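You operate a simulated robot arm through the tools that you are given. There is no shell and no other tool.

The job below is to be done with a simulated robot arm. You get a single attempt, and the scene is never put back.

JOB
Crimp the red piece, then check that it still drops into the template gauge.
Fine: Leave it in the gauge, with the yellow lever up.

It is judged by the outcome, as a careful person would: the job done as asked, and still so three seconds after it is handed in. It fails if anything else is knocked over, pushed out of place, dropped, spilled or broken.

ROBOT AND FRAMES
A 6-joint arm with a two-finger gripper, fixed in place. Base frame: the origin is on the floor under the middle of its stand, x ahead of it, y to its left, z up; the work surface is at about z = 0.9. Units: m, degrees, N and s.
It reaches about 1.572 m from its shoulder. Its first joint turns from -166.0 to 166.0 degrees. Payload 2.45 kg.
The TCP is the grasp point between the finger pads, 0.02 m short of the fingertips. In the tool frame z runs along the fingers and y along their closing line. The gripper opens to 0.14 m; its body begins 0.168 m behind the TCP.
Orientation is that of the tool frame in the base frame, as a unit quaternion [w, x, y, z]. With the fingers straight down and closing along the base's y, the tool's x points along the base's -x, its y along +y and its z along -z.

CONTROLS
- The arm moves only by the tool servo_tool. Its argument "rows" is a list of rows, each an object of numbers (a shift or turn left out is 0, a gripper value left out holds the last): "x", "y", "z": the shift along the base's x, y, z in units of 500 mm (1.0 is 500 mm); "wx", "wy", "wz": the turn, a rotation vector about the base's x, y, z in units of 180 degrees (1.0 is 180 degrees). In form: [{"x": .., "y": .., "z": .., "wx": .., "wy": .., "wz": ..}, ...]. A call has 1 to 20 rows; each row is the pose to reach, as a shift and turn from the pose commanded when the call began. "jaw" is the gripper command, from -1 (fully open) to 1 (shut), values between in proportion, set as the call begins (left out, the last holds). A call with a number of a shift or a turn outside -1 to 1 is refused whole. Each row takes 0.2 s and may step no farther than 0.05 m and 8.6 degrees from the row before; otherwise, or with a gripper value out of range, the whole call is refused. A pose out of reach is approached as far as the arm can. The call stops where the force on the tool passes 90 N (or 10 N more than at its start, if that is more) or the arm is blocked; 0.2 s more then pass. The fingers move at their own pace (about 0.045 m/s each) and stop on an object; they squeeze with about 26 N. The grip force told is the motor's: it shows also when the fingers shut on nothing. Time passes only in rows, and 0.2 s behind the last, so rows that repeat a pose let the fingers close. The reply holds the time, the measured pose of the TCP, the force on the tool along the base axes, the opening and the grip force, in the units named above and with some noise, with the torque about the TCP (base axes, N m) and any sound that the robot's microphone picked up.
- Cameras (640 x 400 px; columns grow to the right, rows downward): "scene" is fixed at [0.2199, -0.4996, 1.6522]; the picture's right is [0.78, -0.63, 0.00], its down [-0.28, -0.34, -0.90] and it looks along [0.56, 0.70, -0.44] (base axes); focal length 343 px, centre (320, 200). "wrist" rides on the gripper at [0.078, 0.011, -0.209] in the tool frame; the picture's right is [-0.14, 0.99, 0.00], its down [-0.92, -0.13, -0.37] and it looks along [-0.37, -0.05, 0.93] (tool axes); focal length 280 px, centre (320, 200). There is no depth. A picture from a camera that has moved, and an enlarged one, comes with that camera's place and axes in the base frame and with its lens.
- get_image(camera): a new picture of that camera. The clock stands still meanwhile.
- close_up(camera, box): a new picture of the part [left, top, right, bottom] of that camera's present view, enlarged. The clock stands still meanwhile.
- sign_off(): hands the job in; it is judged then, once.

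Places have to be worked out from the pictures, the camera data and where the tool is seen. Open the gripper and draw the arm clear of the work before you hand the job in, unless the task says otherwise.

The tools are called after "Request:" by a JSON object that holds its "method" and its "body". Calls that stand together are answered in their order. servo_tool: Moves the arm, as the interface text tells. Its arguments: {"type":"object","properties":{"rows":{"type":"array","items":{"type":"object","properties":{"x":{"type":"number"},"y":{"type":"number"},"z":{"type":"number"},"wx":{"type":"number"},"wy":{"type":"number"},"wz":{"type":"number"}}}},"jaw":{"type":"number"}},"required":["rows"]} The other tools are called the same way: get_image (camera) takes a picture; close_up (camera, box) takes an enlarged picture of a part of a camera's view; sign_off () hands the job in.

At the start:

```text
clock: 0.0
eef_pos: [0.6841, 0.1013, 1.2795]
ee_rot: [0.001, 0.0, 1.0, 0.0]
contact_force: [0.8, -0.2, 1.1]
wrist_torque: [0.01, 0.0, -0.02]
grip_width: 0.1401
finger_force: 0.0
```

scene: 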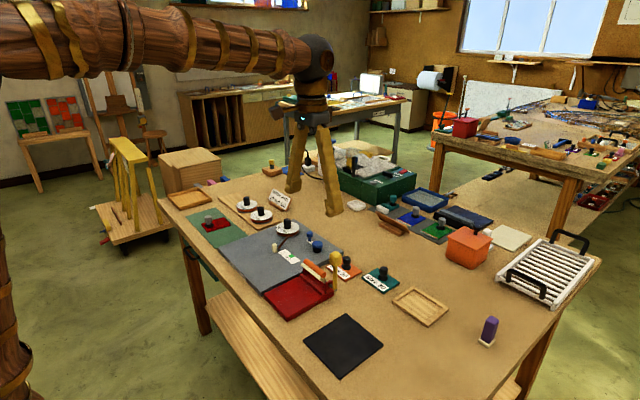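
wrist: 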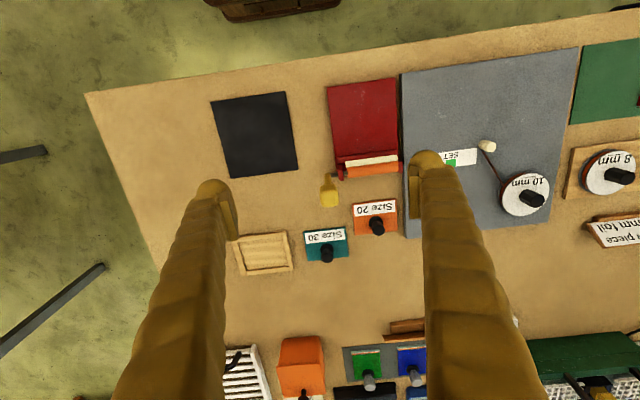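

I'll start by looking closely at the scene to identify the red piece, the crimper with the yellow lever, and the template gauge.

Request:
{"method": "close_up", "body": {"camera": "scene", "box": [160, 160, 400, 310]}}

Request:
{"method": "close_up", "body": {"camera": "scene", "box": [320, 140, 560, 290]}}

Request:
{"method": "close_up", "body": {"camera": "wrist", "box": [300, 70, 460, 270]}}

Request:
{"method": "close_up", "body": {"camera": "wrist", "box": [440, 80, 640, 260]}}

```text
2.67 times, centred on (280, 235) of scene
camera zoom: at [0.2199, -0.4996, 1.6522], right [0.78, -0.63, 0.0], down [-0.28, -0.34, -0.9], along [0.56, 0.7, -0.44], focal length 915 px, centre (427, 107)
```

zoom: 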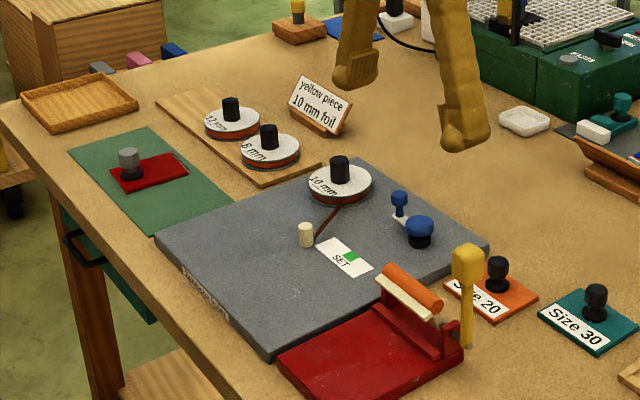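

```text
2.67 times, centred on (440, 215) of scene
camera zoom: at [0.2199, -0.4996, 1.6522], right [0.78, -0.63, 0.0], down [-0.28, -0.34, -0.9], along [0.56, 0.7, -0.44], focal length 915 px, centre (0, 160)
```

zoom: 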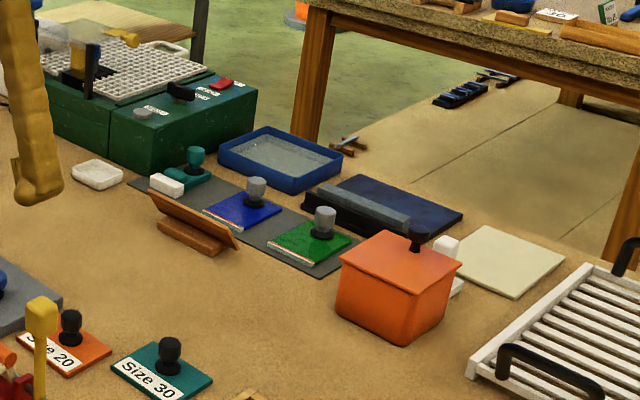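

```text
2.00 times, centred on (380, 170) of wrist
camera zoom: at [0.6062, 0.1118, 1.4889], right [0.14, 0.99, 0.0], down [0.92, -0.13, 0.37], along [0.37, -0.05, -0.93], focal length 561 px, centre (200, 260)
```

zoom: 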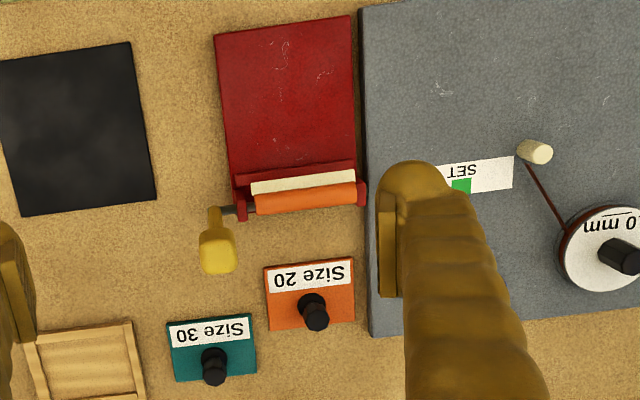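

```text
2.22 times, centred on (540, 170) of wrist
camera zoom: at [0.6062, 0.1118, 1.4889], right [0.14, 0.99, 0.0], down [0.92, -0.13, 0.37], along [0.37, -0.05, -0.93], focal length 623 px, centre (-169, 267)
```

zoom: 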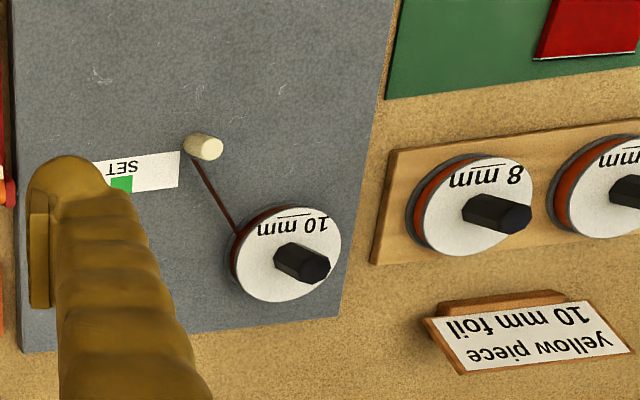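

The red piece seems to be the small red plate with a grey knob on the green mat; the red fixture with the yellow lever might be the crimper. I need closer views to identify the gauge and read the labels.

Request:
{"method": "close_up", "body": {"camera": "scene", "box": [180, 185, 260, 235]}}

Request:
{"method": "close_up", "body": {"camera": "scene", "box": [260, 235, 370, 325]}}

Request:
{"method": "close_up", "body": {"camera": "scene", "box": [360, 190, 460, 250]}}

Request:
{"method": "close_up", "body": {"camera": "scene", "box": [330, 250, 510, 360]}}

Request:
{"method": "close_up", "body": {"camera": "wrist", "box": [220, 310, 440, 400]}}

Request:
{"method": "close_up", "body": {"camera": "wrist", "box": [500, 60, 640, 260]}}

```text
8.00 times, centred on (220, 210) of scene
camera zoom: at [0.2199, -0.4996, 1.6522], right [0.78, -0.63, 0.0], down [-0.28, -0.34, -0.9], along [0.56, 0.7, -0.44], focal length 2745 px, centre (1120, 120)
```

zoom: 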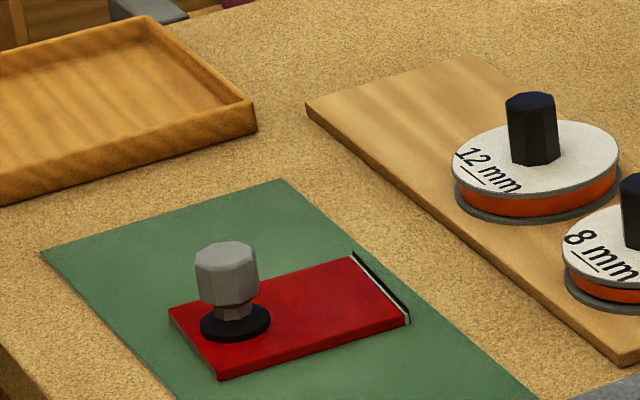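

```text
4.44 times, centred on (315, 280) of scene
camera zoom: at [0.2199, -0.4996, 1.6522], right [0.78, -0.63, 0.0], down [-0.28, -0.34, -0.9], along [0.56, 0.7, -0.44], focal length 1525 px, centre (342, -156)
```

zoom: 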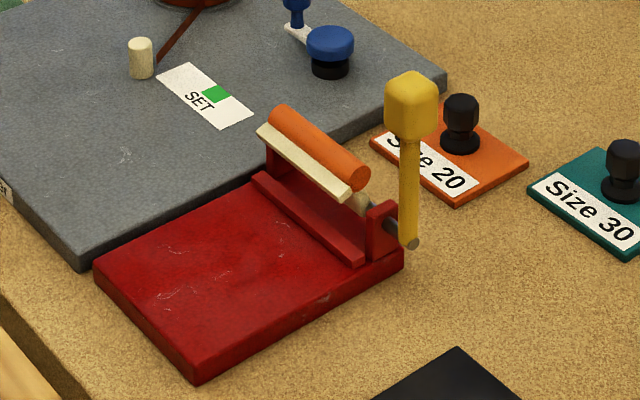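

```text
6.40 times, centred on (410, 220) of scene
camera zoom: at [0.2199, -0.4996, 1.6522], right [0.78, -0.63, 0.0], down [-0.28, -0.34, -0.9], along [0.56, 0.7, -0.44], focal length 2196 px, centre (-256, 72)
```

zoom: 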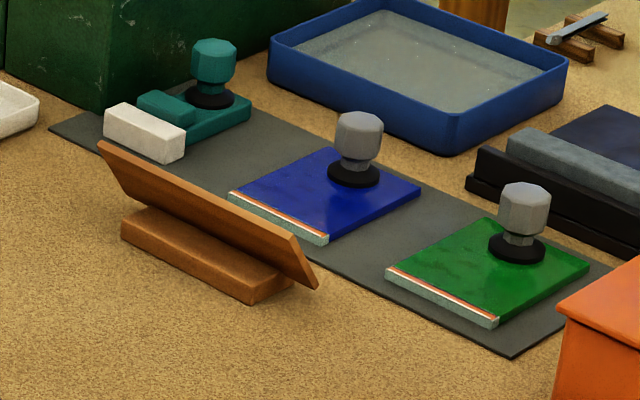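

```text
3.56 times, centred on (420, 305) of scene
camera zoom: at [0.2199, -0.4996, 1.6522], right [0.78, -0.63, 0.0], down [-0.28, -0.34, -0.9], along [0.56, 0.7, -0.44], focal length 1220 px, centre (-36, -173)
```

zoom: 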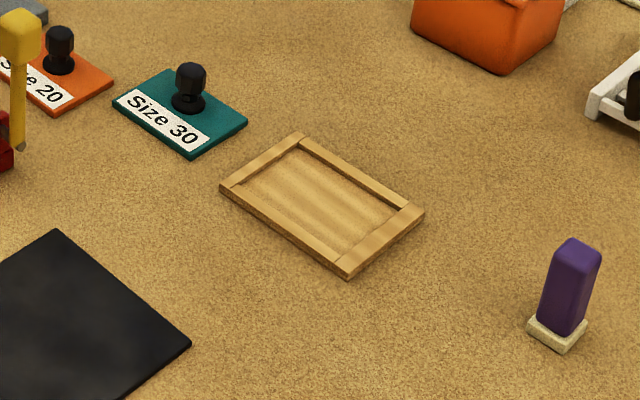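

```text
2.91 times, centred on (330, 355) of wrist
camera zoom: at [0.6062, 0.1118, 1.4889], right [0.14, 0.99, 0.0], down [0.92, -0.13, 0.37], along [0.37, -0.05, -0.93], focal length 816 px, centre (291, -251)
```

zoom: 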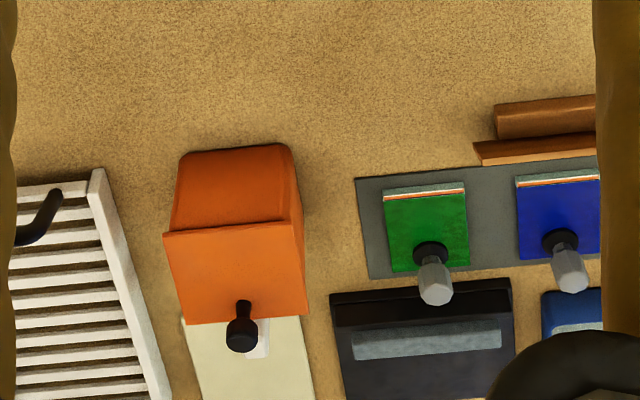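

```text
2.00 times, centred on (570, 160) of wrist
camera zoom: at [0.6062, 0.1118, 1.4889], right [0.14, 0.99, 0.0], down [0.92, -0.13, 0.37], along [0.37, -0.05, -0.93], focal length 561 px, centre (-180, 280)
```

zoom: 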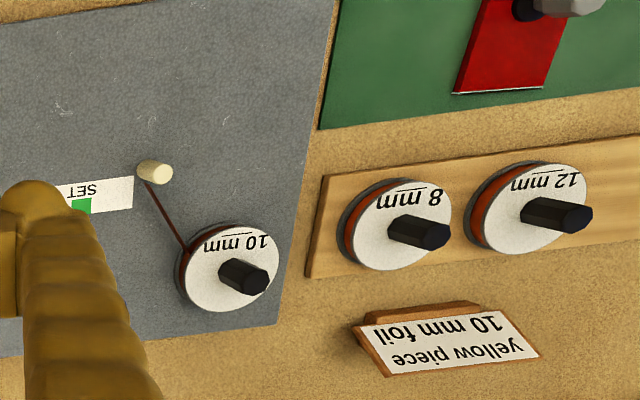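

The wooden frame (about 0.95, -0.07) has an inner recess about the size of the red piece, so it's a candidate for the template gauge. A second card at about (1.24, 0.27) faces away from the arm; I'll move out there with the wrist turned around so the wrist camera can read it.

Request:
{"method": "servo_tool", "body": {"rows": [{"x": 0.04, "wz": 0.045}, {"x": 0.1, "wz": 0.09}, {"x": 0.16, "wz": 0.135}, {"x": 0.22, "wz": 0.18}, {"x": 0.28, "wz": 0.225}, {"x": 0.34, "wz": 0.27}, {"x": 0.4, "wz": 0.315}, {"x": 0.46, "wz": 0.36}, {"x": 0.52, "wz": 0.405}, {"x": 0.58, "wz": 0.45}, {"x": 0.64, "wz": 0.495}, {"x": 0.7, "wz": 0.54}, {"x": 0.76, "wz": 0.585}, {"x": 0.82, "wz": 0.63}, {"x": 0.88, "wz": 0.675}, {"x": 0.92, "wz": 0.72}, {"x": 0.95, "wz": 0.765}, {"x": 0.97, "wz": 0.81}, {"x": 0.98, "wz": 0.855}, {"x": 0.98, "wz": 0.9}]}}

```text
clock: 4.2
eef_pos: [1.1291, 0.098, 1.1891]
ee_rot: [0.0, 0.988, -0.156, 0.0]
contact_force: [-0.8, -0.3, 1.7]
wrist_torque: [0.04, -0.14, -0.02]
grip_width: 0.14
finger_force: 0.1
out of reach, approached as far as the arm can: row 14, 15, 16, 17, 18, 19, 20
```

The arm topped out at x≈1.13 at this height; I'll see what the wrist camera shows from here.

Request:
{"method": "get_image", "body": {"camera": "wrist"}}

Request:
{"method": "get_image", "body": {"camera": "scene"}}

```text
taken
camera wrist: at [1.2021, 0.0622, 1.3982], right [-0.43, -0.9, 0.0], down [-0.84, 0.4, 0.37], along [-0.33, 0.16, -0.93], focal length 280 px, centre (320, 200)
```

wrist: 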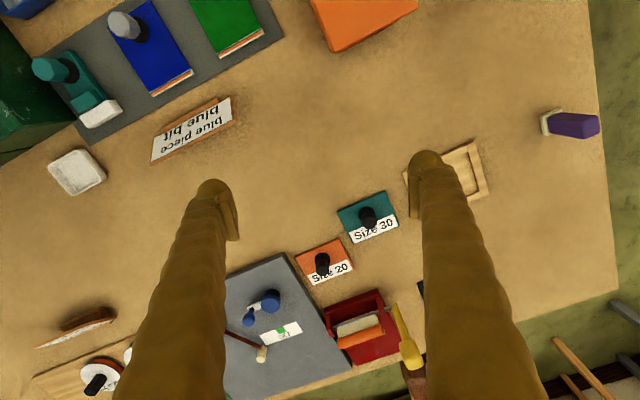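

```text
taken
```

scene: 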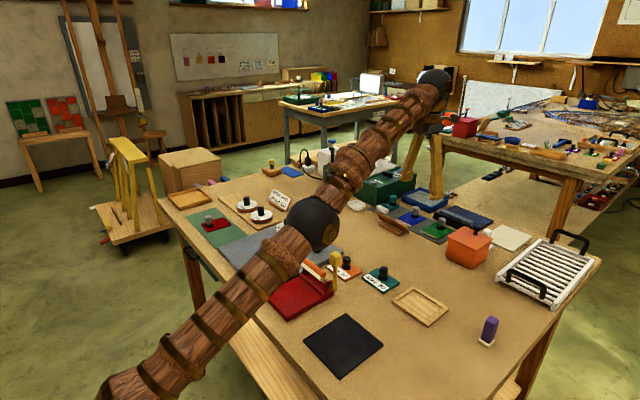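

The card reads "blue piece / blue bit" — a grinder note, not about the red piece. I'll look closer at the crimper, size plates and gauge from here.

Request:
{"method": "close_up", "body": {"camera": "wrist", "box": [220, 240, 440, 380]}}

Request:
{"method": "close_up", "body": {"camera": "wrist", "box": [280, 180, 420, 290]}}

Request:
{"method": "close_up", "body": {"camera": "wrist", "box": [20, 0, 280, 170]}}

Request:
{"method": "close_up", "body": {"camera": "scene", "box": [165, 25, 285, 100]}}

```text
2.86 times, centred on (330, 310) of wrist
camera zoom: at [1.2021, 0.0622, 1.3982], right [-0.43, -0.9, 0.0], down [-0.84, 0.4, 0.37], along [-0.33, 0.16, -0.93], focal length 801 px, centre (291, -114)
```

zoom: 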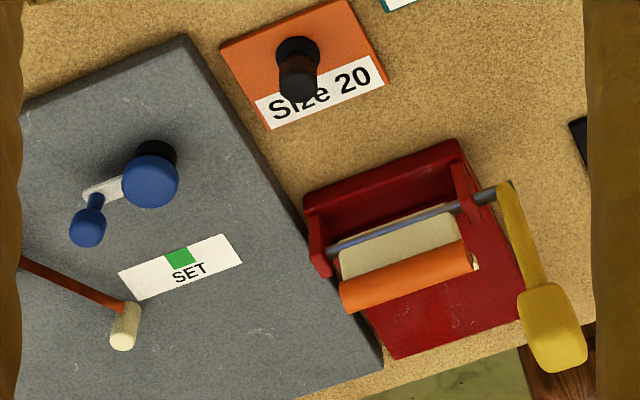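

```text
3.64 times, centred on (350, 235) of wrist
camera zoom: at [1.2021, 0.0622, 1.3982], right [-0.43, -0.9, 0.0], down [-0.84, 0.4, 0.37], along [-0.33, 0.16, -0.93], focal length 1020 px, centre (211, 73)
```

zoom: 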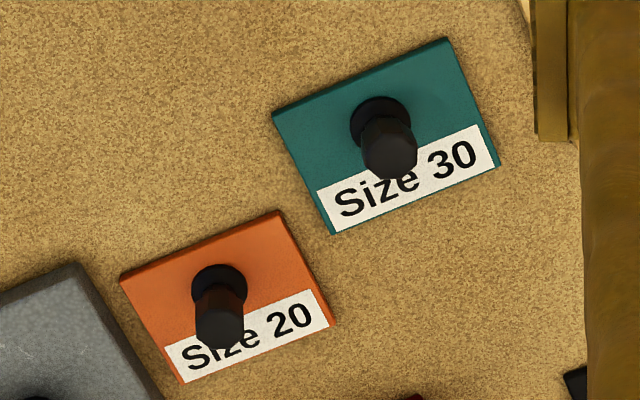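

```text
2.35 times, centred on (150, 85) of wrist
camera zoom: at [1.2021, 0.0622, 1.3982], right [-0.43, -0.9, 0.0], down [-0.84, 0.4, 0.37], along [-0.33, 0.16, -0.93], focal length 660 px, centre (720, 471)
```

zoom: 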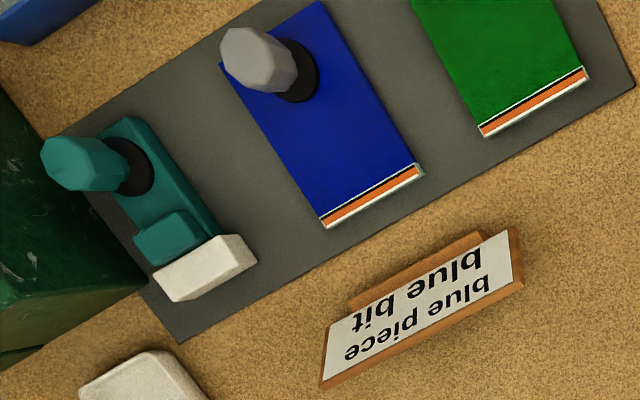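

```text
5.33 times, centred on (225, 62) of scene
camera zoom: at [0.2199, -0.4996, 1.6522], right [0.78, -0.63, 0.0], down [-0.28, -0.34, -0.9], along [0.56, 0.7, -0.44], focal length 1830 px, centre (827, 933)
```

zoom: 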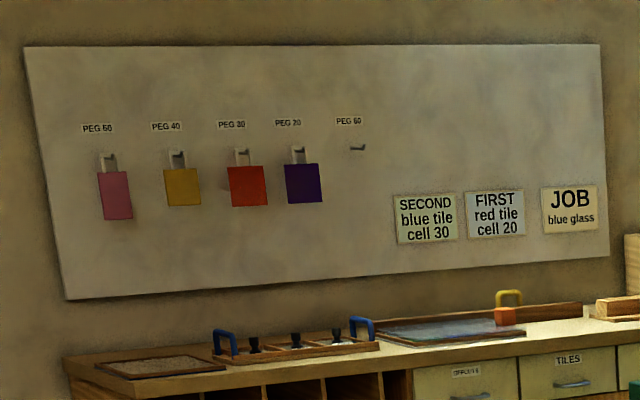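

The wall board and card concern other jobs. Now I'll pull back over the crimper with the camera still on the far side, to see its throat, and check my command reference.

Request:
{"method": "servo_tool", "body": {"rows": [{"x": -0.06, "wz": 0.02}, {"x": -0.12, "wz": 0.04}, {"x": -0.2, "wz": 0.06}, {"x": -0.28, "wz": 0.08}, {"x": -0.36, "wz": 0.1}, {"x": -0.42, "wz": 0.1}, {"x": -0.46, "wz": 0.1}, {"x": -0.48, "wz": 0.1}]}}

Request:
{"method": "get_image", "body": {"camera": "wrist"}}

```text
clock: 6.0
eef_pos: [0.8931, 0.104, 1.1857]
ee_rot: [0.002, 1.0, -0.005, 0.001]
contact_force: [-0.9, 0.5, 0.2]
wrist_torque: [0.0, -0.02, 0.02]
grip_width: 0.1399
finger_force: 0.0
out of reach, approached as far as the arm can: row 1, 2, 3, 5, 6, 7, 8
```

```text
taken
camera wrist: at [0.9706, 0.0923, 1.3958], right [-0.15, -0.99, 0.01], down [-0.92, 0.14, 0.37], along [-0.36, 0.05, -0.93], focal length 280 px, centre (320, 200)
```

wrist: 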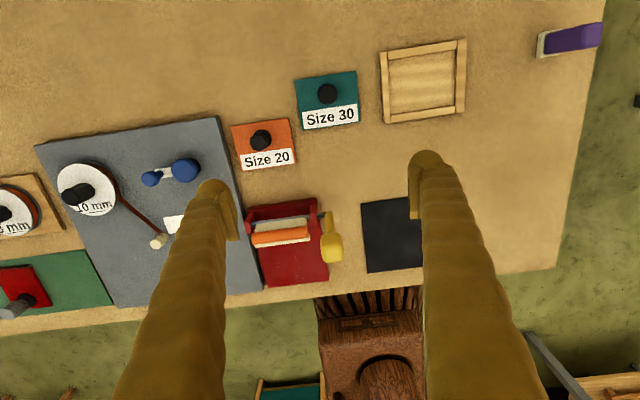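

Good vantage. I'll zoom in on the crimper, size plates and the wooden frame from here.

Request:
{"method": "close_up", "body": {"camera": "wrist", "box": [225, 180, 365, 300]}}

Request:
{"method": "close_up", "body": {"camera": "wrist", "box": [220, 30, 480, 190]}}

Request:
{"method": "close_up", "body": {"camera": "wrist", "box": [370, 30, 480, 130]}}

Request:
{"method": "close_up", "body": {"camera": "wrist", "box": [0, 240, 130, 330]}}

```text
3.33 times, centred on (295, 240) of wrist
camera zoom: at [0.9706, 0.0923, 1.3958], right [-0.15, -0.99, 0.01], down [-0.92, 0.14, 0.37], along [-0.36, 0.05, -0.93], focal length 935 px, centre (403, 67)
```

zoom: 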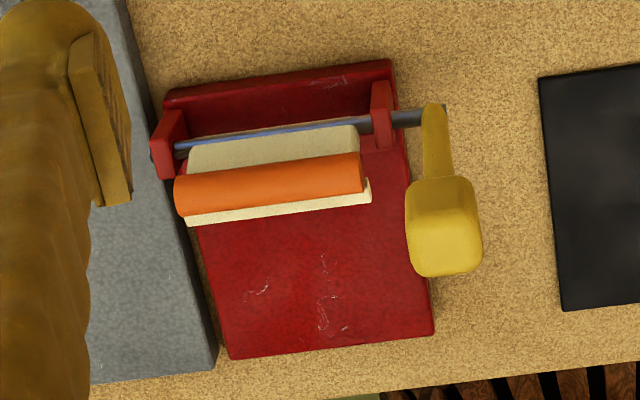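

```text
2.46 times, centred on (350, 110) of wrist
camera zoom: at [0.9706, 0.0923, 1.3958], right [-0.15, -0.99, 0.01], down [-0.92, 0.14, 0.37], along [-0.36, 0.05, -0.93], focal length 690 px, centre (246, 422)
```

zoom: 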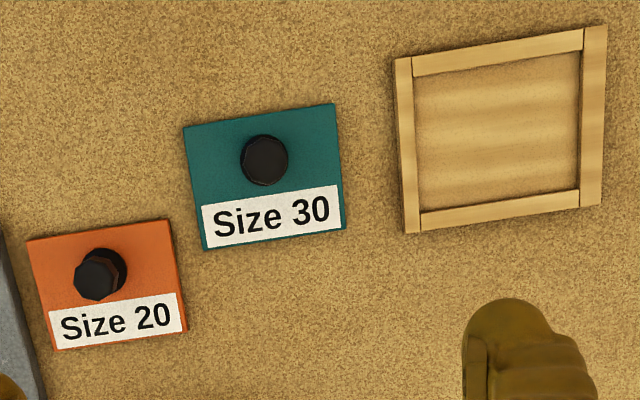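

```text
4.00 times, centred on (425, 80) of wrist
camera zoom: at [0.9706, 0.0923, 1.3958], right [-0.15, -0.99, 0.01], down [-0.92, 0.14, 0.37], along [-0.36, 0.05, -0.93], focal length 1122 px, centre (-100, 680)
```

zoom: 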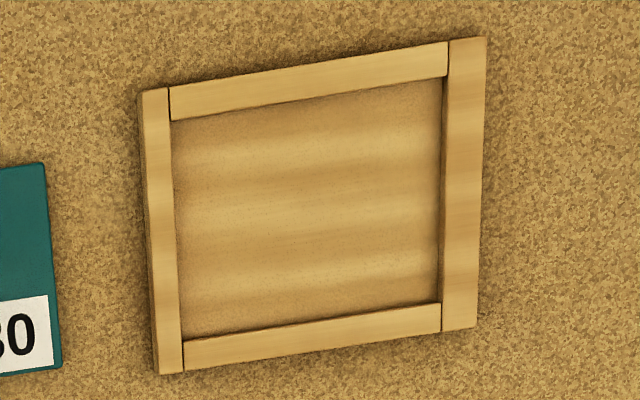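

```text
4.44 times, centred on (65, 285) of wrist
camera zoom: at [0.9706, 0.0923, 1.3958], right [-0.15, -0.99, 0.01], down [-0.92, 0.14, 0.37], along [-0.36, 0.05, -0.93], focal length 1246 px, centre (1453, -178)
```

zoom: 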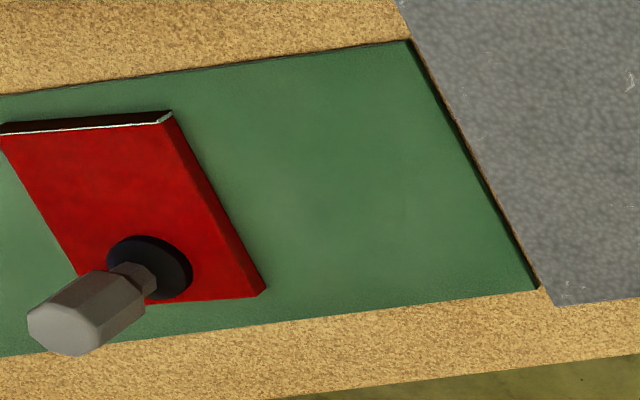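

Crimper understanding: red bed x≈0.60–0.74, fence at x≈0.74, axle at about (0.765, z 0.943), lever vertical at (0.77, 0.11) with its knob near z 1.06; the orange bar swings down on the fence-side edge. Next I rotate back to the standard orientation while travelling high over to the red piece.

Request:
{"method": "servo_tool", "body": {"rows": [{"x": 0.0, "z": 0.03, "y": 0.03, "wz": -0.045}, {"x": -0.02, "z": 0.06, "y": 0.08, "wz": -0.09}, {"x": -0.04, "z": 0.09, "y": 0.13, "wz": -0.135}, {"x": -0.07, "z": 0.12, "y": 0.18, "wz": -0.18}, {"x": -0.1, "z": 0.14, "y": 0.23, "wz": -0.225}, {"x": -0.13, "z": 0.16, "y": 0.28, "wz": -0.27}, {"x": -0.16, "z": 0.16, "y": 0.33, "wz": -0.315}, {"x": -0.19, "z": 0.16, "y": 0.38, "wz": -0.36}, {"x": -0.22, "z": 0.16, "y": 0.44, "wz": -0.405}, {"x": -0.26, "z": 0.16, "y": 0.5, "wz": -0.45}, {"x": -0.3, "z": 0.16, "y": 0.56, "wz": -0.495}, {"x": -0.34, "z": 0.16, "y": 0.62, "wz": -0.54}, {"x": -0.38, "z": 0.16, "y": 0.68, "wz": -0.585}, {"x": -0.42, "z": 0.16, "y": 0.74, "wz": -0.63}, {"x": -0.46, "z": 0.16, "y": 0.8, "wz": -0.675}, {"x": -0.49, "z": 0.16, "y": 0.85, "wz": -0.72}, {"x": -0.52, "z": 0.16, "y": 0.9, "wz": -0.765}, {"x": -0.54, "z": 0.16, "y": 0.94, "wz": -0.81}, {"x": -0.55, "z": 0.16, "y": 0.97, "wz": -0.855}, {"x": -0.56, "z": 0.16, "y": 1.0, "wz": -0.9}]}}

```text
clock: 10.2
eef_pos: [0.6151, 0.6042, 1.2633]
ee_rot: [0.001, -0.156, 0.988, 0.001]
contact_force: [0.1, -0.2, -0.1]
wrist_torque: [0.01, 0.02, -0.01]
grip_width: 0.1401
finger_force: 0.0
```

All clear. I'll finish the rotation to standard and hover so the red piece is centred in the wrist view.

Request:
{"method": "servo_tool", "body": {"rows": [{"x": -0.03, "y": 0.08, "wz": -0.03}, {"x": -0.06, "y": 0.16, "wz": -0.06}, {"x": -0.08, "y": 0.24, "wz": -0.08}, {"x": -0.1, "y": 0.32, "wz": -0.1}, {"x": -0.1, "y": 0.36, "wz": -0.1}, {"x": -0.1, "y": 0.38, "wz": -0.1}]}}

Request:
{"method": "get_image", "body": {"camera": "wrist"}}

```text
clock: 11.6
eef_pos: [0.5679, 0.7937, 1.2625]
ee_rot: [0.0, 0.0, 1.0, 0.0]
contact_force: [-0.9, -0.6, 0.0]
wrist_torque: [0.01, 0.0, -0.03]
grip_width: 0.1398
finger_force: 0.1
```

```text
taken
camera wrist: at [0.4885, 0.8029, 1.474], right [0.14, 0.99, 0.0], down [0.92, -0.13, 0.37], along [0.36, -0.05, -0.93], focal length 280 px, centre (320, 200)
```

wrist: 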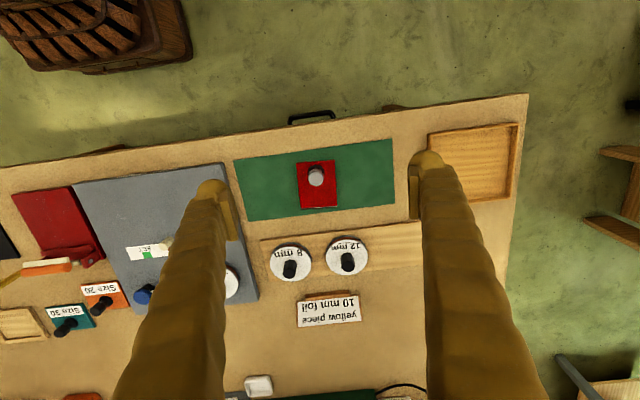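

The red piece is in view, with the knob near its table-edge side. Zooming to measure its outline and foil edge.

Request:
{"method": "close_up", "body": {"camera": "wrist", "box": [276, 145, 356, 220]}}

Request:
{"method": "close_up", "body": {"camera": "scene", "box": [195, 200, 240, 235]}}

```text
5.33 times, centred on (316, 182) of wrist
camera zoom: at [0.4885, 0.8029, 1.474], right [0.14, 0.99, 0.0], down [0.92, -0.13, 0.37], along [0.36, -0.05, -0.93], focal length 1495 px, centre (341, 293)
```

zoom: 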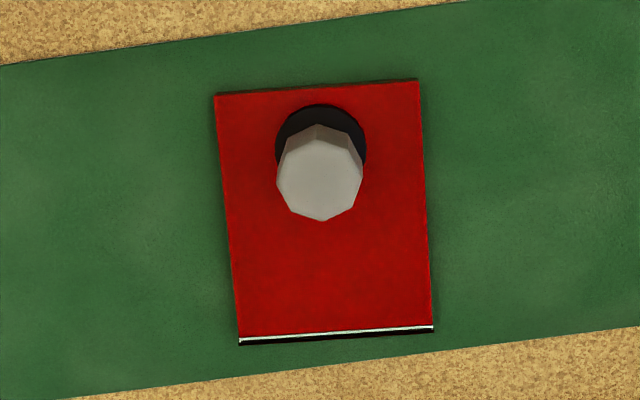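

```text
11.43 times, centred on (218, 218) of scene
camera zoom: at [0.2199, -0.4996, 1.6522], right [0.78, -0.63, 0.0], down [-0.28, -0.34, -0.9], along [0.56, 0.7, -0.44], focal length 3922 px, centre (1491, 0)
```

zoom: 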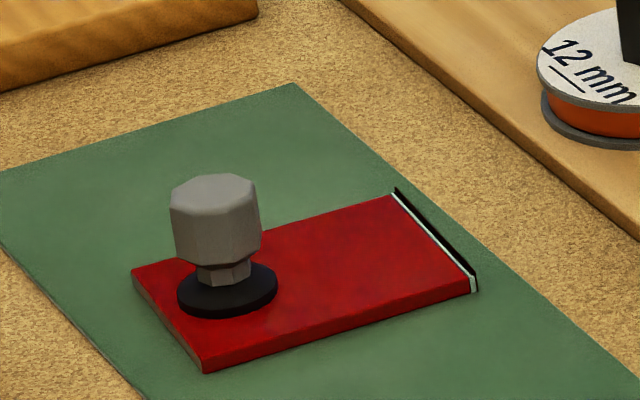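

Red piece measured: about 0.104 × 0.079 m, centre (0.681, 0.770), yawed −4.4°, knob at (0.651, 0.772), and the foil edge facing +x, toward the crimper fence direction. Before picking it up I want a side view of the crimper along its axle, from the +y side.

Request:
{"method": "servo_tool", "body": {"rows": [{"x": 0.02, "y": -0.05, "wz": -0.042}, {"x": 0.04, "y": -0.1, "wz": -0.084}, {"x": 0.06, "y": -0.15, "wz": -0.126}, {"x": 0.09, "y": -0.21, "wz": -0.168}, {"x": 0.12, "y": -0.27, "wz": -0.21}, {"x": 0.15, "y": -0.33, "wz": -0.252}, {"x": 0.18, "y": -0.39, "wz": -0.294}, {"x": 0.2, "y": -0.45, "wz": -0.336}, {"x": 0.22, "y": -0.51, "wz": -0.378}, {"x": 0.24, "y": -0.57, "wz": -0.42}, {"x": 0.26, "y": -0.62, "wz": -0.46}, {"x": 0.264, "y": -0.65, "wz": -0.5}, {"x": 0.264, "y": -0.65, "wz": -0.5}]}}

Request:
{"method": "servo_tool", "body": {"rows": [{"z": -0.02, "wx": -0.045}, {"z": -0.06, "wx": -0.09}, {"z": -0.12, "wx": -0.135}, {"z": -0.18, "wx": -0.18}, {"z": -0.24, "wx": -0.225}, {"z": -0.3, "wx": -0.25}, {"z": -0.34, "wx": -0.25}, {"z": -0.36, "wx": -0.25}]}}

Request:
{"method": "get_image", "body": {"camera": "wrist"}}

```text
clock: 14.4
eef_pos: [0.6976, 0.4664, 1.2645]
ee_rot: [0.001, 0.708, 0.706, 0.0]
contact_force: [0.0, 1.0, 0.6]
wrist_torque: [0.01, -0.03, 0.04]
grip_width: 0.1402
finger_force: 0.0
```

```text
clock: 16.2
eef_pos: [0.6958, 0.469, 1.0851]
ee_rot: [0.27, 0.654, 0.653, -0.27]
contact_force: [0.0, -0.3, -0.2]
wrist_torque: [0.01, -0.02, 0.01]
grip_width: 0.14
finger_force: 0.2
```

```text
taken
camera wrist: at [0.7072, 0.6709, 1.1785], right [0.99, -0.1, 0.1], down [-0.13, -0.39, 0.91], along [-0.05, -0.92, -0.4], focal length 280 px, centre (320, 200)
```

wrist: 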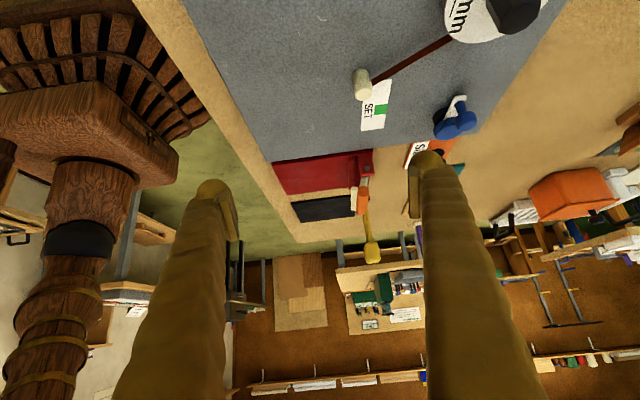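

The side view works (picture is inverted). Zooming into the crimper.

Request:
{"method": "close_up", "body": {"camera": "wrist", "box": [265, 140, 405, 270]}}

Request:
{"method": "close_up", "body": {"camera": "wrist", "box": [325, 140, 395, 220]}}

Request:
{"method": "get_image", "body": {"camera": "scene"}}

```text
3.08 times, centred on (335, 205) of wrist
camera zoom: at [0.7072, 0.6709, 1.1785], right [0.99, -0.1, 0.1], down [-0.13, -0.39, 0.91], along [-0.05, -0.92, -0.4], focal length 863 px, centre (274, 185)
```

zoom: 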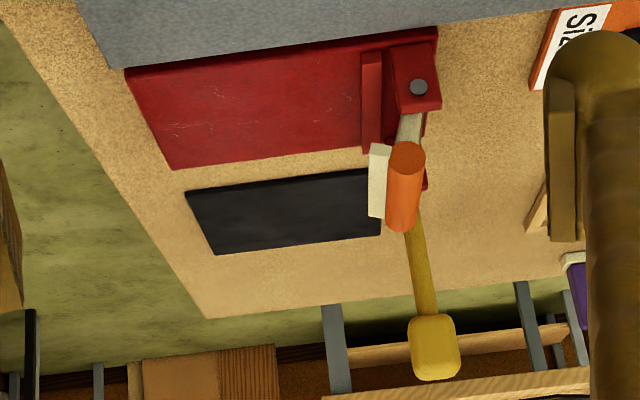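

```text
5.00 times, centred on (360, 180) of wrist
camera zoom: at [0.7072, 0.6709, 1.1785], right [0.99, -0.1, 0.1], down [-0.13, -0.39, 0.91], along [-0.05, -0.92, -0.4], focal length 1402 px, centre (120, 300)
```

zoom: 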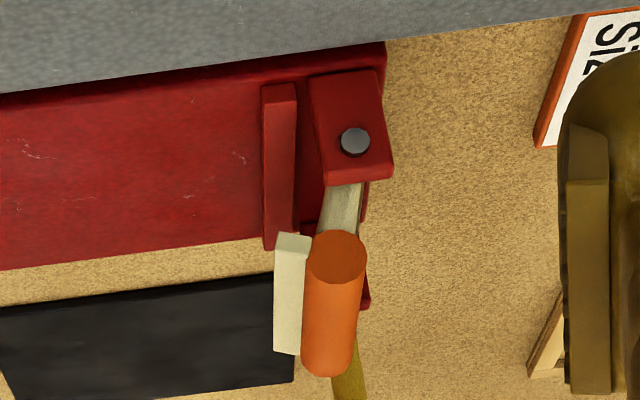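

```text
taken
```

scene: 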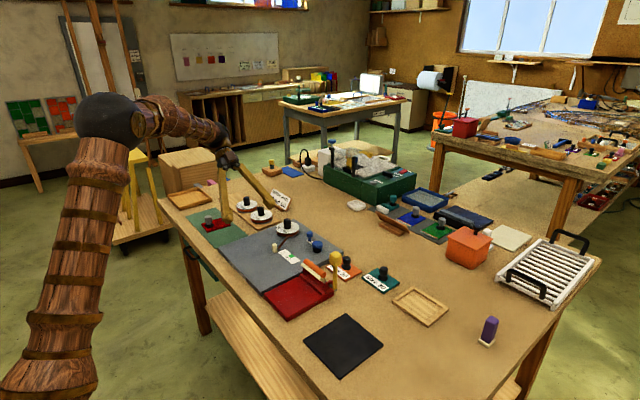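

The side view explains the mechanism: fence x≈0.740–0.752 (top z≈0.928), axle at (0.767, z 0.953), and the cream blade is beside the orange rod, so swinging the lever toward −x brings the blade down just in front of the fence. The lever knob is at (0.767, 0.11, 1.067). Next I'll return to upright and look straight down at the gauge to measure its recess.

Request:
{"method": "servo_tool", "body": {"rows": [{"z": 0.05, "wx": 0.045}, {"z": 0.11, "wx": 0.09}, {"z": 0.17, "wx": 0.135}, {"z": 0.23, "wx": 0.18}, {"z": 0.28, "wx": 0.22}, {"z": 0.3, "wx": 0.25}, {"z": 0.3, "wx": 0.25}]}}

Request:
{"method": "servo_tool", "body": {"rows": [{"x": 0.02, "y": -0.06, "wz": 0.042}, {"x": 0.04, "y": -0.14, "wz": 0.084}, {"x": 0.07, "y": -0.22, "wz": 0.126}, {"x": 0.1, "y": -0.3, "wz": 0.168}, {"x": 0.13, "y": -0.38, "wz": 0.21}, {"x": 0.16, "y": -0.46, "wz": 0.252}, {"x": 0.19, "y": -0.54, "wz": 0.294}, {"x": 0.22, "y": -0.62, "wz": 0.336}, {"x": 0.25, "y": -0.7, "wz": 0.378}, {"x": 0.27, "y": -0.78, "wz": 0.42}, {"x": 0.29, "y": -0.86, "wz": 0.46}, {"x": 0.3, "y": -0.94, "wz": 0.5}, {"x": 0.3, "y": -1.0, "wz": 0.5}, {"x": 0.3, "y": -1.0, "wz": 0.5}]}}

```text
clock: 17.8
eef_pos: [0.698, 0.4698, 1.2351]
ee_rot: [0.0, 0.708, 0.707, -0.001]
contact_force: [1.5, 0.2, 0.1]
wrist_torque: [-0.03, -0.01, -0.02]
grip_width: 0.1401
finger_force: 0.1
```

```text
clock: 20.8
eef_pos: [0.8454, -0.0313, 1.2349]
ee_rot: [0.0, 0.0, 1.0, 0.001]
contact_force: [-0.6, 0.1, 0.2]
wrist_torque: [-0.02, -0.01, -0.01]
grip_width: 0.14
finger_force: 0.1
```

Now lower a little for resolution and photograph the gauge.

Request:
{"method": "servo_tool", "body": {"rows": [{"y": -0.03, "z": -0.06}, {"y": -0.06, "z": -0.12}, {"y": -0.07, "z": -0.16}, {"y": -0.07, "z": -0.16}]}}

Request:
{"method": "get_image", "body": {"camera": "wrist"}}

Request:
{"method": "close_up", "body": {"camera": "wrist", "box": [260, 140, 380, 240]}}

```text
clock: 21.8
eef_pos: [0.8493, -0.0664, 1.1552]
ee_rot: [0.0, -0.001, 1.0, 0.0]
contact_force: [0.6, 0.5, -0.5]
wrist_torque: [-0.01, 0.01, -0.01]
grip_width: 0.1401
finger_force: 0.0
```

```text
taken
camera wrist: at [0.7701, -0.057, 1.3648], right [0.14, 0.99, 0.0], down [0.92, -0.13, 0.37], along [0.37, -0.05, -0.93], focal length 280 px, centre (320, 200)
```

wrist: 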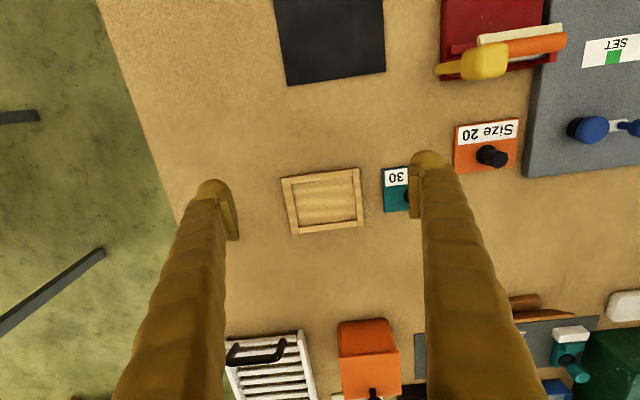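

```text
4.00 times, centred on (320, 190) of wrist
camera zoom: at [0.7701, -0.057, 1.3648], right [0.14, 0.99, 0.0], down [0.92, -0.13, 0.37], along [0.37, -0.05, -0.93], focal length 1122 px, centre (320, 240)
```

zoom: 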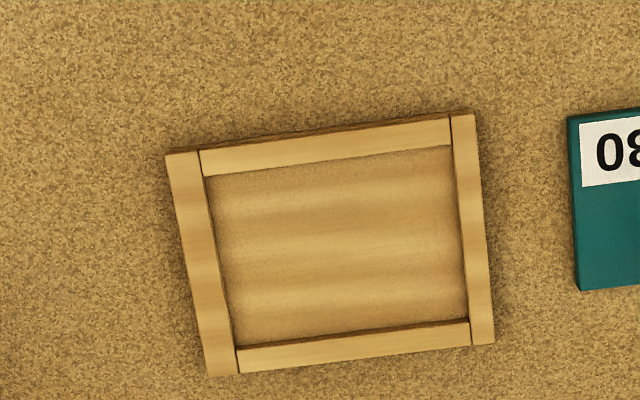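

Gauge measured: inner recess x 0.917–1.001, y −0.128 to −0.0215 (≈0.084 × 0.106), axis-aligned, centre (0.959, −0.075) — fits the 0.079 × 0.104 piece turned by 90°. Now I travel high back to the red piece for a closer look and grasp.

Request:
{"method": "servo_tool", "body": {"rows": [{"z": 0.06, "y": 0.02}, {"z": 0.12, "y": 0.06, "x": -0.02}, {"z": 0.16, "y": 0.12, "x": -0.05}, {"z": 0.16, "y": 0.2, "x": -0.08}, {"z": 0.16, "y": 0.28, "x": -0.11}, {"z": 0.16, "y": 0.36, "x": -0.14}, {"z": 0.16, "y": 0.44, "x": -0.17}, {"z": 0.16, "y": 0.52, "x": -0.2}, {"z": 0.16, "y": 0.6, "x": -0.23}, {"z": 0.16, "y": 0.68, "x": -0.26}, {"z": 0.16, "y": 0.76, "x": -0.29}, {"z": 0.16, "y": 0.84, "x": -0.32}, {"z": 0.16, "y": 0.92, "x": -0.36}, {"z": 0.16, "y": 1.0, "x": -0.4}]}}

Request:
{"method": "servo_tool", "body": {"rows": [{"y": 0.08, "x": -0.03}, {"y": 0.16, "x": -0.06}, {"y": 0.24, "x": -0.08}, {"y": 0.32, "x": -0.1, "z": -0.04}, {"y": 0.4, "x": -0.11, "z": -0.1}, {"y": 0.48, "x": -0.12, "z": -0.16}, {"y": 0.56, "x": -0.12, "z": -0.22}, {"y": 0.62, "x": -0.12, "z": -0.26}, {"y": 0.66, "x": -0.12, "z": -0.28}, {"y": 0.67, "x": -0.12, "z": -0.28}]}}

Request:
{"method": "get_image", "body": {"camera": "wrist"}}

```text
clock: 24.8
eef_pos: [0.6454, 0.4345, 1.2357]
ee_rot: [0.0, 0.0, 1.0, 0.001]
contact_force: [-0.3, -0.1, 0.4]
wrist_torque: [0.0, 0.0, 0.02]
grip_width: 0.1399
finger_force: 0.1
```

```text
refused: row 5 steps farther than a row can; nothing moved
```

```text
taken
camera wrist: at [0.5682, 0.4444, 1.4447], right [0.14, 0.99, 0.0], down [0.92, -0.13, 0.37], along [0.37, -0.05, -0.93], focal length 280 px, centre (320, 200)
```

wrist: 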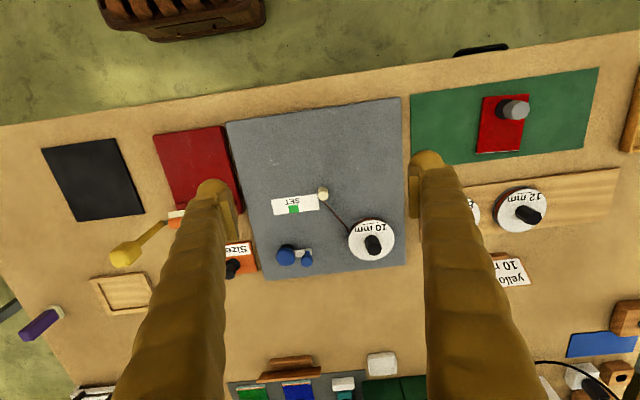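

The second move was refused for a row that stepped too far; I'll re-issue it with smaller steps.

Request:
{"method": "servo_tool", "body": {"rows": [{"y": 0.07, "x": -0.02}, {"y": 0.14, "x": -0.04, "z": -0.02}, {"y": 0.21, "x": -0.06, "z": -0.06}, {"y": 0.28, "x": -0.08, "z": -0.1}, {"y": 0.35, "x": -0.1, "z": -0.14}, {"y": 0.42, "x": -0.11, "z": -0.18}, {"y": 0.49, "x": -0.12, "z": -0.22}, {"y": 0.56, "x": -0.12, "z": -0.26}, {"y": 0.62, "x": -0.12, "z": -0.28}, {"y": 0.66, "x": -0.12, "z": -0.28}, {"y": 0.67, "x": -0.12, "z": -0.28}]}}

Request:
{"method": "get_image", "body": {"camera": "wrist"}}

Request:
{"method": "close_up", "body": {"camera": "wrist", "box": [260, 120, 380, 240]}}

```text
clock: 27.2
eef_pos: [0.5853, 0.7683, 1.0954]
ee_rot: [0.0, 0.0, 1.0, 0.0]
contact_force: [0.5, 0.3, -0.8]
wrist_torque: [0.0, 0.01, -0.01]
grip_width: 0.1401
finger_force: 0.0
```

```text
taken
camera wrist: at [0.5072, 0.7789, 1.3052], right [0.14, 0.99, 0.0], down [0.92, -0.13, 0.37], along [0.37, -0.05, -0.93], focal length 280 px, centre (320, 200)
```

wrist: 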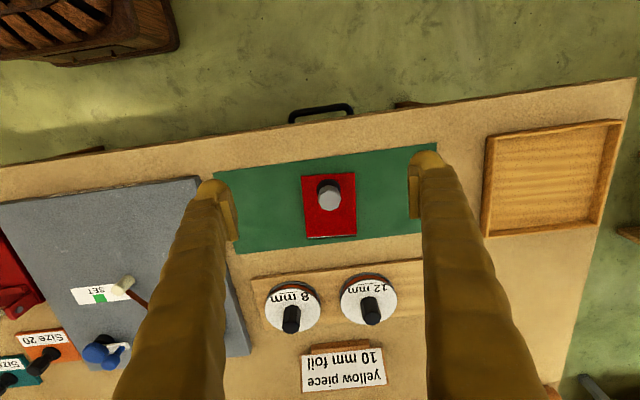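

```text
3.33 times, centred on (320, 180) of wrist
camera zoom: at [0.5072, 0.7789, 1.3052], right [0.14, 0.99, 0.0], down [0.92, -0.13, 0.37], along [0.37, -0.05, -0.93], focal length 935 px, centre (320, 267)
```

zoom: 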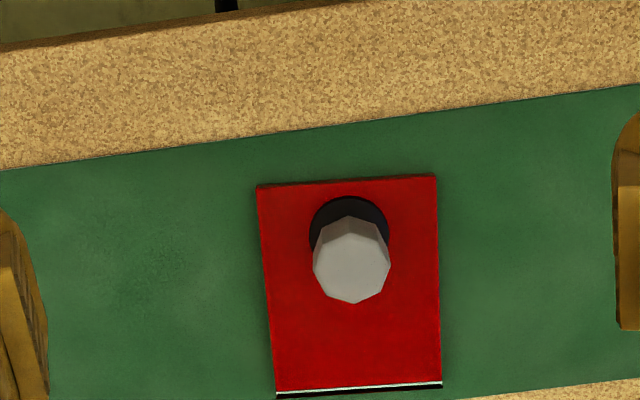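

Zooming further onto the knob to see its facet orientation and refine positions.

Request:
{"method": "close_up", "body": {"camera": "wrist", "box": [296, 165, 364, 215]}}

Request:
{"method": "close_up", "body": {"camera": "wrist", "box": [290, 165, 370, 245]}}

```text
8.00 times, centred on (330, 190) of wrist
camera zoom: at [0.5072, 0.7789, 1.3052], right [0.14, 0.99, 0.0], down [0.92, -0.13, 0.37], along [0.37, -0.05, -0.93], focal length 2243 px, centre (240, 280)
```

zoom: 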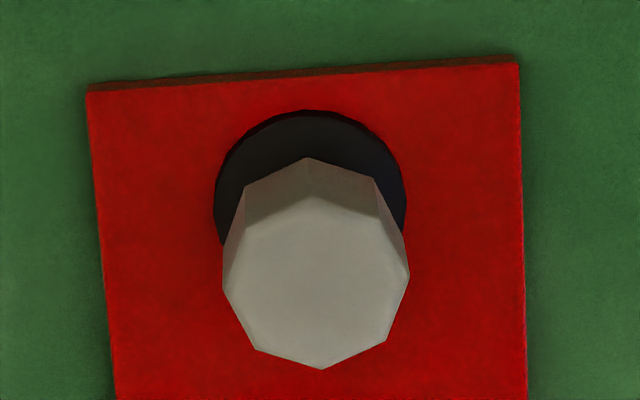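

```text
5.00 times, centred on (330, 205) of wrist
camera zoom: at [0.5072, 0.7789, 1.3052], right [0.14, 0.99, 0.0], down [0.92, -0.13, 0.37], along [0.37, -0.05, -0.93], focal length 1402 px, centre (270, 175)
```

zoom: 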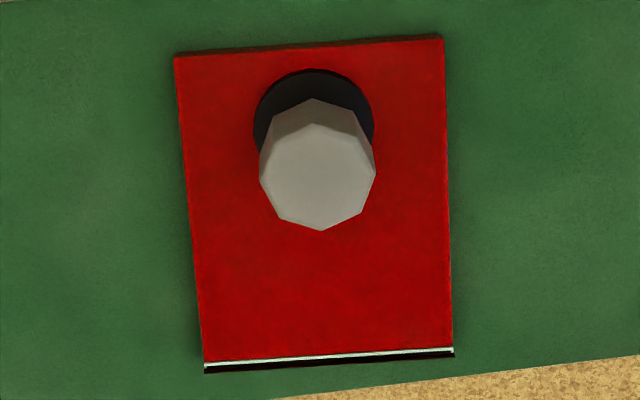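

Refined: knob centre (0.651, 0.772), top z≈0.950; piece yaw ≈ −4°, knob facets at 22.5° to the piece axes. I'll move above the knob with the gripper yawed +18.5° so the pads meet flats, then descend.

Request:
{"method": "servo_tool", "body": {"rows": [{"x": 0.04, "y": 0.002, "wz": 0.035}, {"x": 0.08, "y": 0.005, "z": -0.05, "wz": 0.07}, {"x": 0.12, "y": 0.0074, "z": -0.1, "wz": 0.1028}, {"x": 0.1314, "y": 0.0074, "z": -0.15, "wz": 0.1028}, {"x": 0.1314, "y": 0.0074, "z": -0.19, "wz": 0.1028}, {"x": 0.1314, "y": 0.0074, "z": -0.19, "wz": 0.1028}]}}

Request:
{"method": "get_image", "body": {"camera": "wrist"}}

Request:
{"method": "close_up", "body": {"camera": "scene", "box": [170, 150, 270, 240]}}

```text
clock: 28.6
eef_pos: [0.652, 0.7725, 0.9982]
ee_rot: [0.0, -0.161, 0.987, 0.0]
contact_force: [0.3, -0.4, 0.7]
wrist_torque: [-0.02, 0.02, 0.01]
grip_width: 0.14
finger_force: 0.1
```

```text
taken
camera wrist: at [0.5738, 0.7572, 1.2095], right [-0.18, 0.98, 0.0], down [0.91, 0.17, 0.37], along [0.36, 0.07, -0.93], focal length 280 px, centre (320, 200)
```

wrist: 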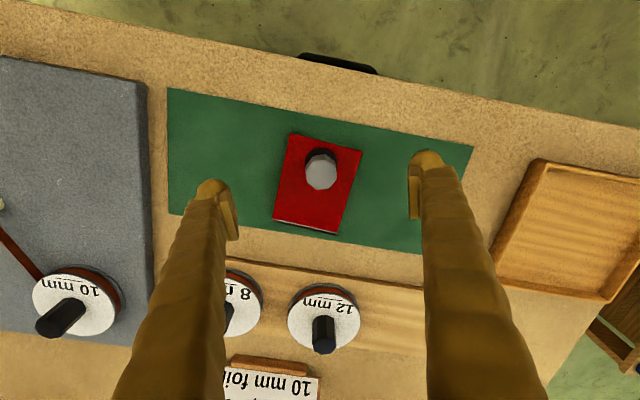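

```text
4.44 times, centred on (220, 195) of scene
camera zoom: at [0.2199, -0.4996, 1.6522], right [0.78, -0.63, 0.0], down [-0.28, -0.34, -0.9], along [0.56, 0.7, -0.44], focal length 1525 px, centre (764, 222)
```

zoom: 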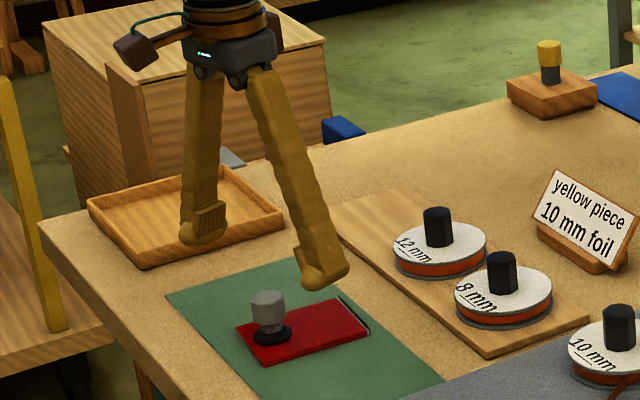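

Aligned above the knob. I'll narrow the jaws to about 8 cm and descend around the knob to z≈0.937.

Request:
{"method": "servo_tool", "body": {"rows": [{"x": -0.002, "y": -0.001}, {"x": -0.002, "y": -0.001}, {"x": -0.002, "y": -0.001}, {"x": -0.002, "y": -0.001, "z": -0.03}, {"x": -0.002, "y": -0.001, "z": -0.06}, {"x": -0.002, "y": -0.001, "z": -0.09}, {"x": -0.002, "y": -0.001, "z": -0.11}, {"x": -0.002, "y": -0.001, "z": -0.122}, {"x": -0.002, "y": -0.001, "z": -0.122}], "jaw": -0.14}}

Request:
{"method": "close_up", "body": {"camera": "scene", "box": [170, 150, 270, 240]}}

Request:
{"method": "get_image", "body": {"camera": "wrist"}}

```text
clock: 30.6
eef_pos: [0.6503, 0.7715, 0.9384]
ee_rot: [0.0, -0.161, 0.987, 0.0]
contact_force: [0.4, 0.1, 0.7]
wrist_torque: [0.01, 0.01, -0.03]
grip_width: 0.0799
finger_force: 0.0
```

```text
4.44 times, centred on (220, 195) of scene
camera zoom: at [0.2199, -0.4996, 1.6522], right [0.78, -0.63, 0.0], down [-0.28, -0.34, -0.9], along [0.56, 0.7, -0.44], focal length 1525 px, centre (764, 222)
```

zoom: 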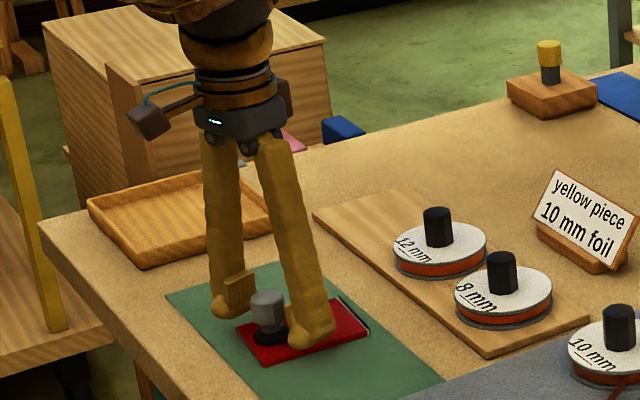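

```text
taken
camera wrist: at [0.5729, 0.7556, 1.1478], right [-0.18, 0.98, 0.0], down [0.91, 0.17, 0.37], along [0.36, 0.07, -0.93], focal length 280 px, centre (320, 200)
```

wrist: 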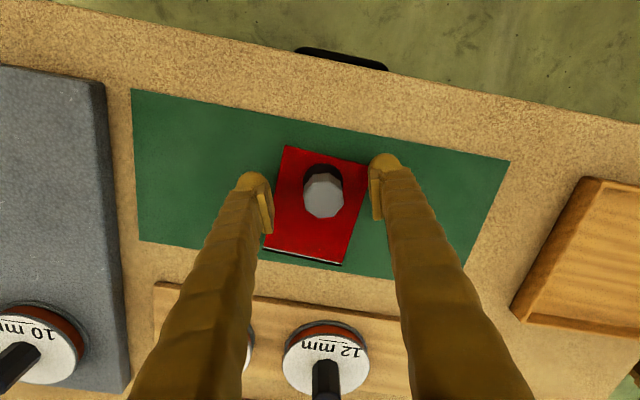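

The knob is centred between the pads. Closing the gripper on it.

Request:
{"method": "servo_tool", "body": {"rows": [{}, {}, {}, {}, {}, {}], "jaw": 1}}

Request:
{"method": "get_image", "body": {"camera": "wrist"}}

```text
clock: 32.0
eef_pos: [0.6506, 0.7705, 0.9382]
ee_rot: [0.0, -0.161, 0.987, -0.001]
contact_force: [0.2, -0.4, -0.4]
wrist_torque: [0.01, 0.02, 0.01]
grip_width: 0.028
finger_force: 25.1
```

```text
taken
camera wrist: at [0.5729, 0.7556, 1.1479], right [-0.18, 0.98, 0.0], down [0.91, 0.17, 0.37], along [0.36, 0.07, -0.93], focal length 280 px, centre (320, 200)
```

wrist: 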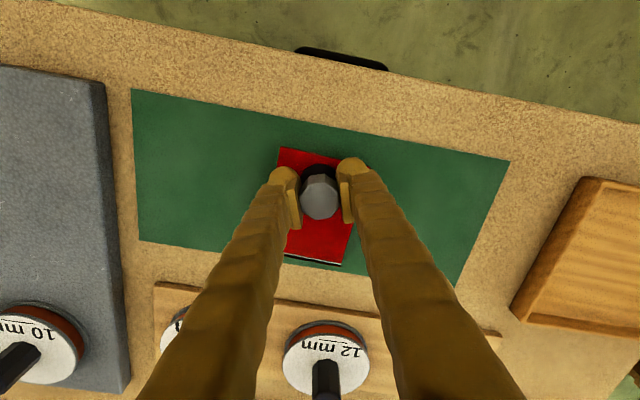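

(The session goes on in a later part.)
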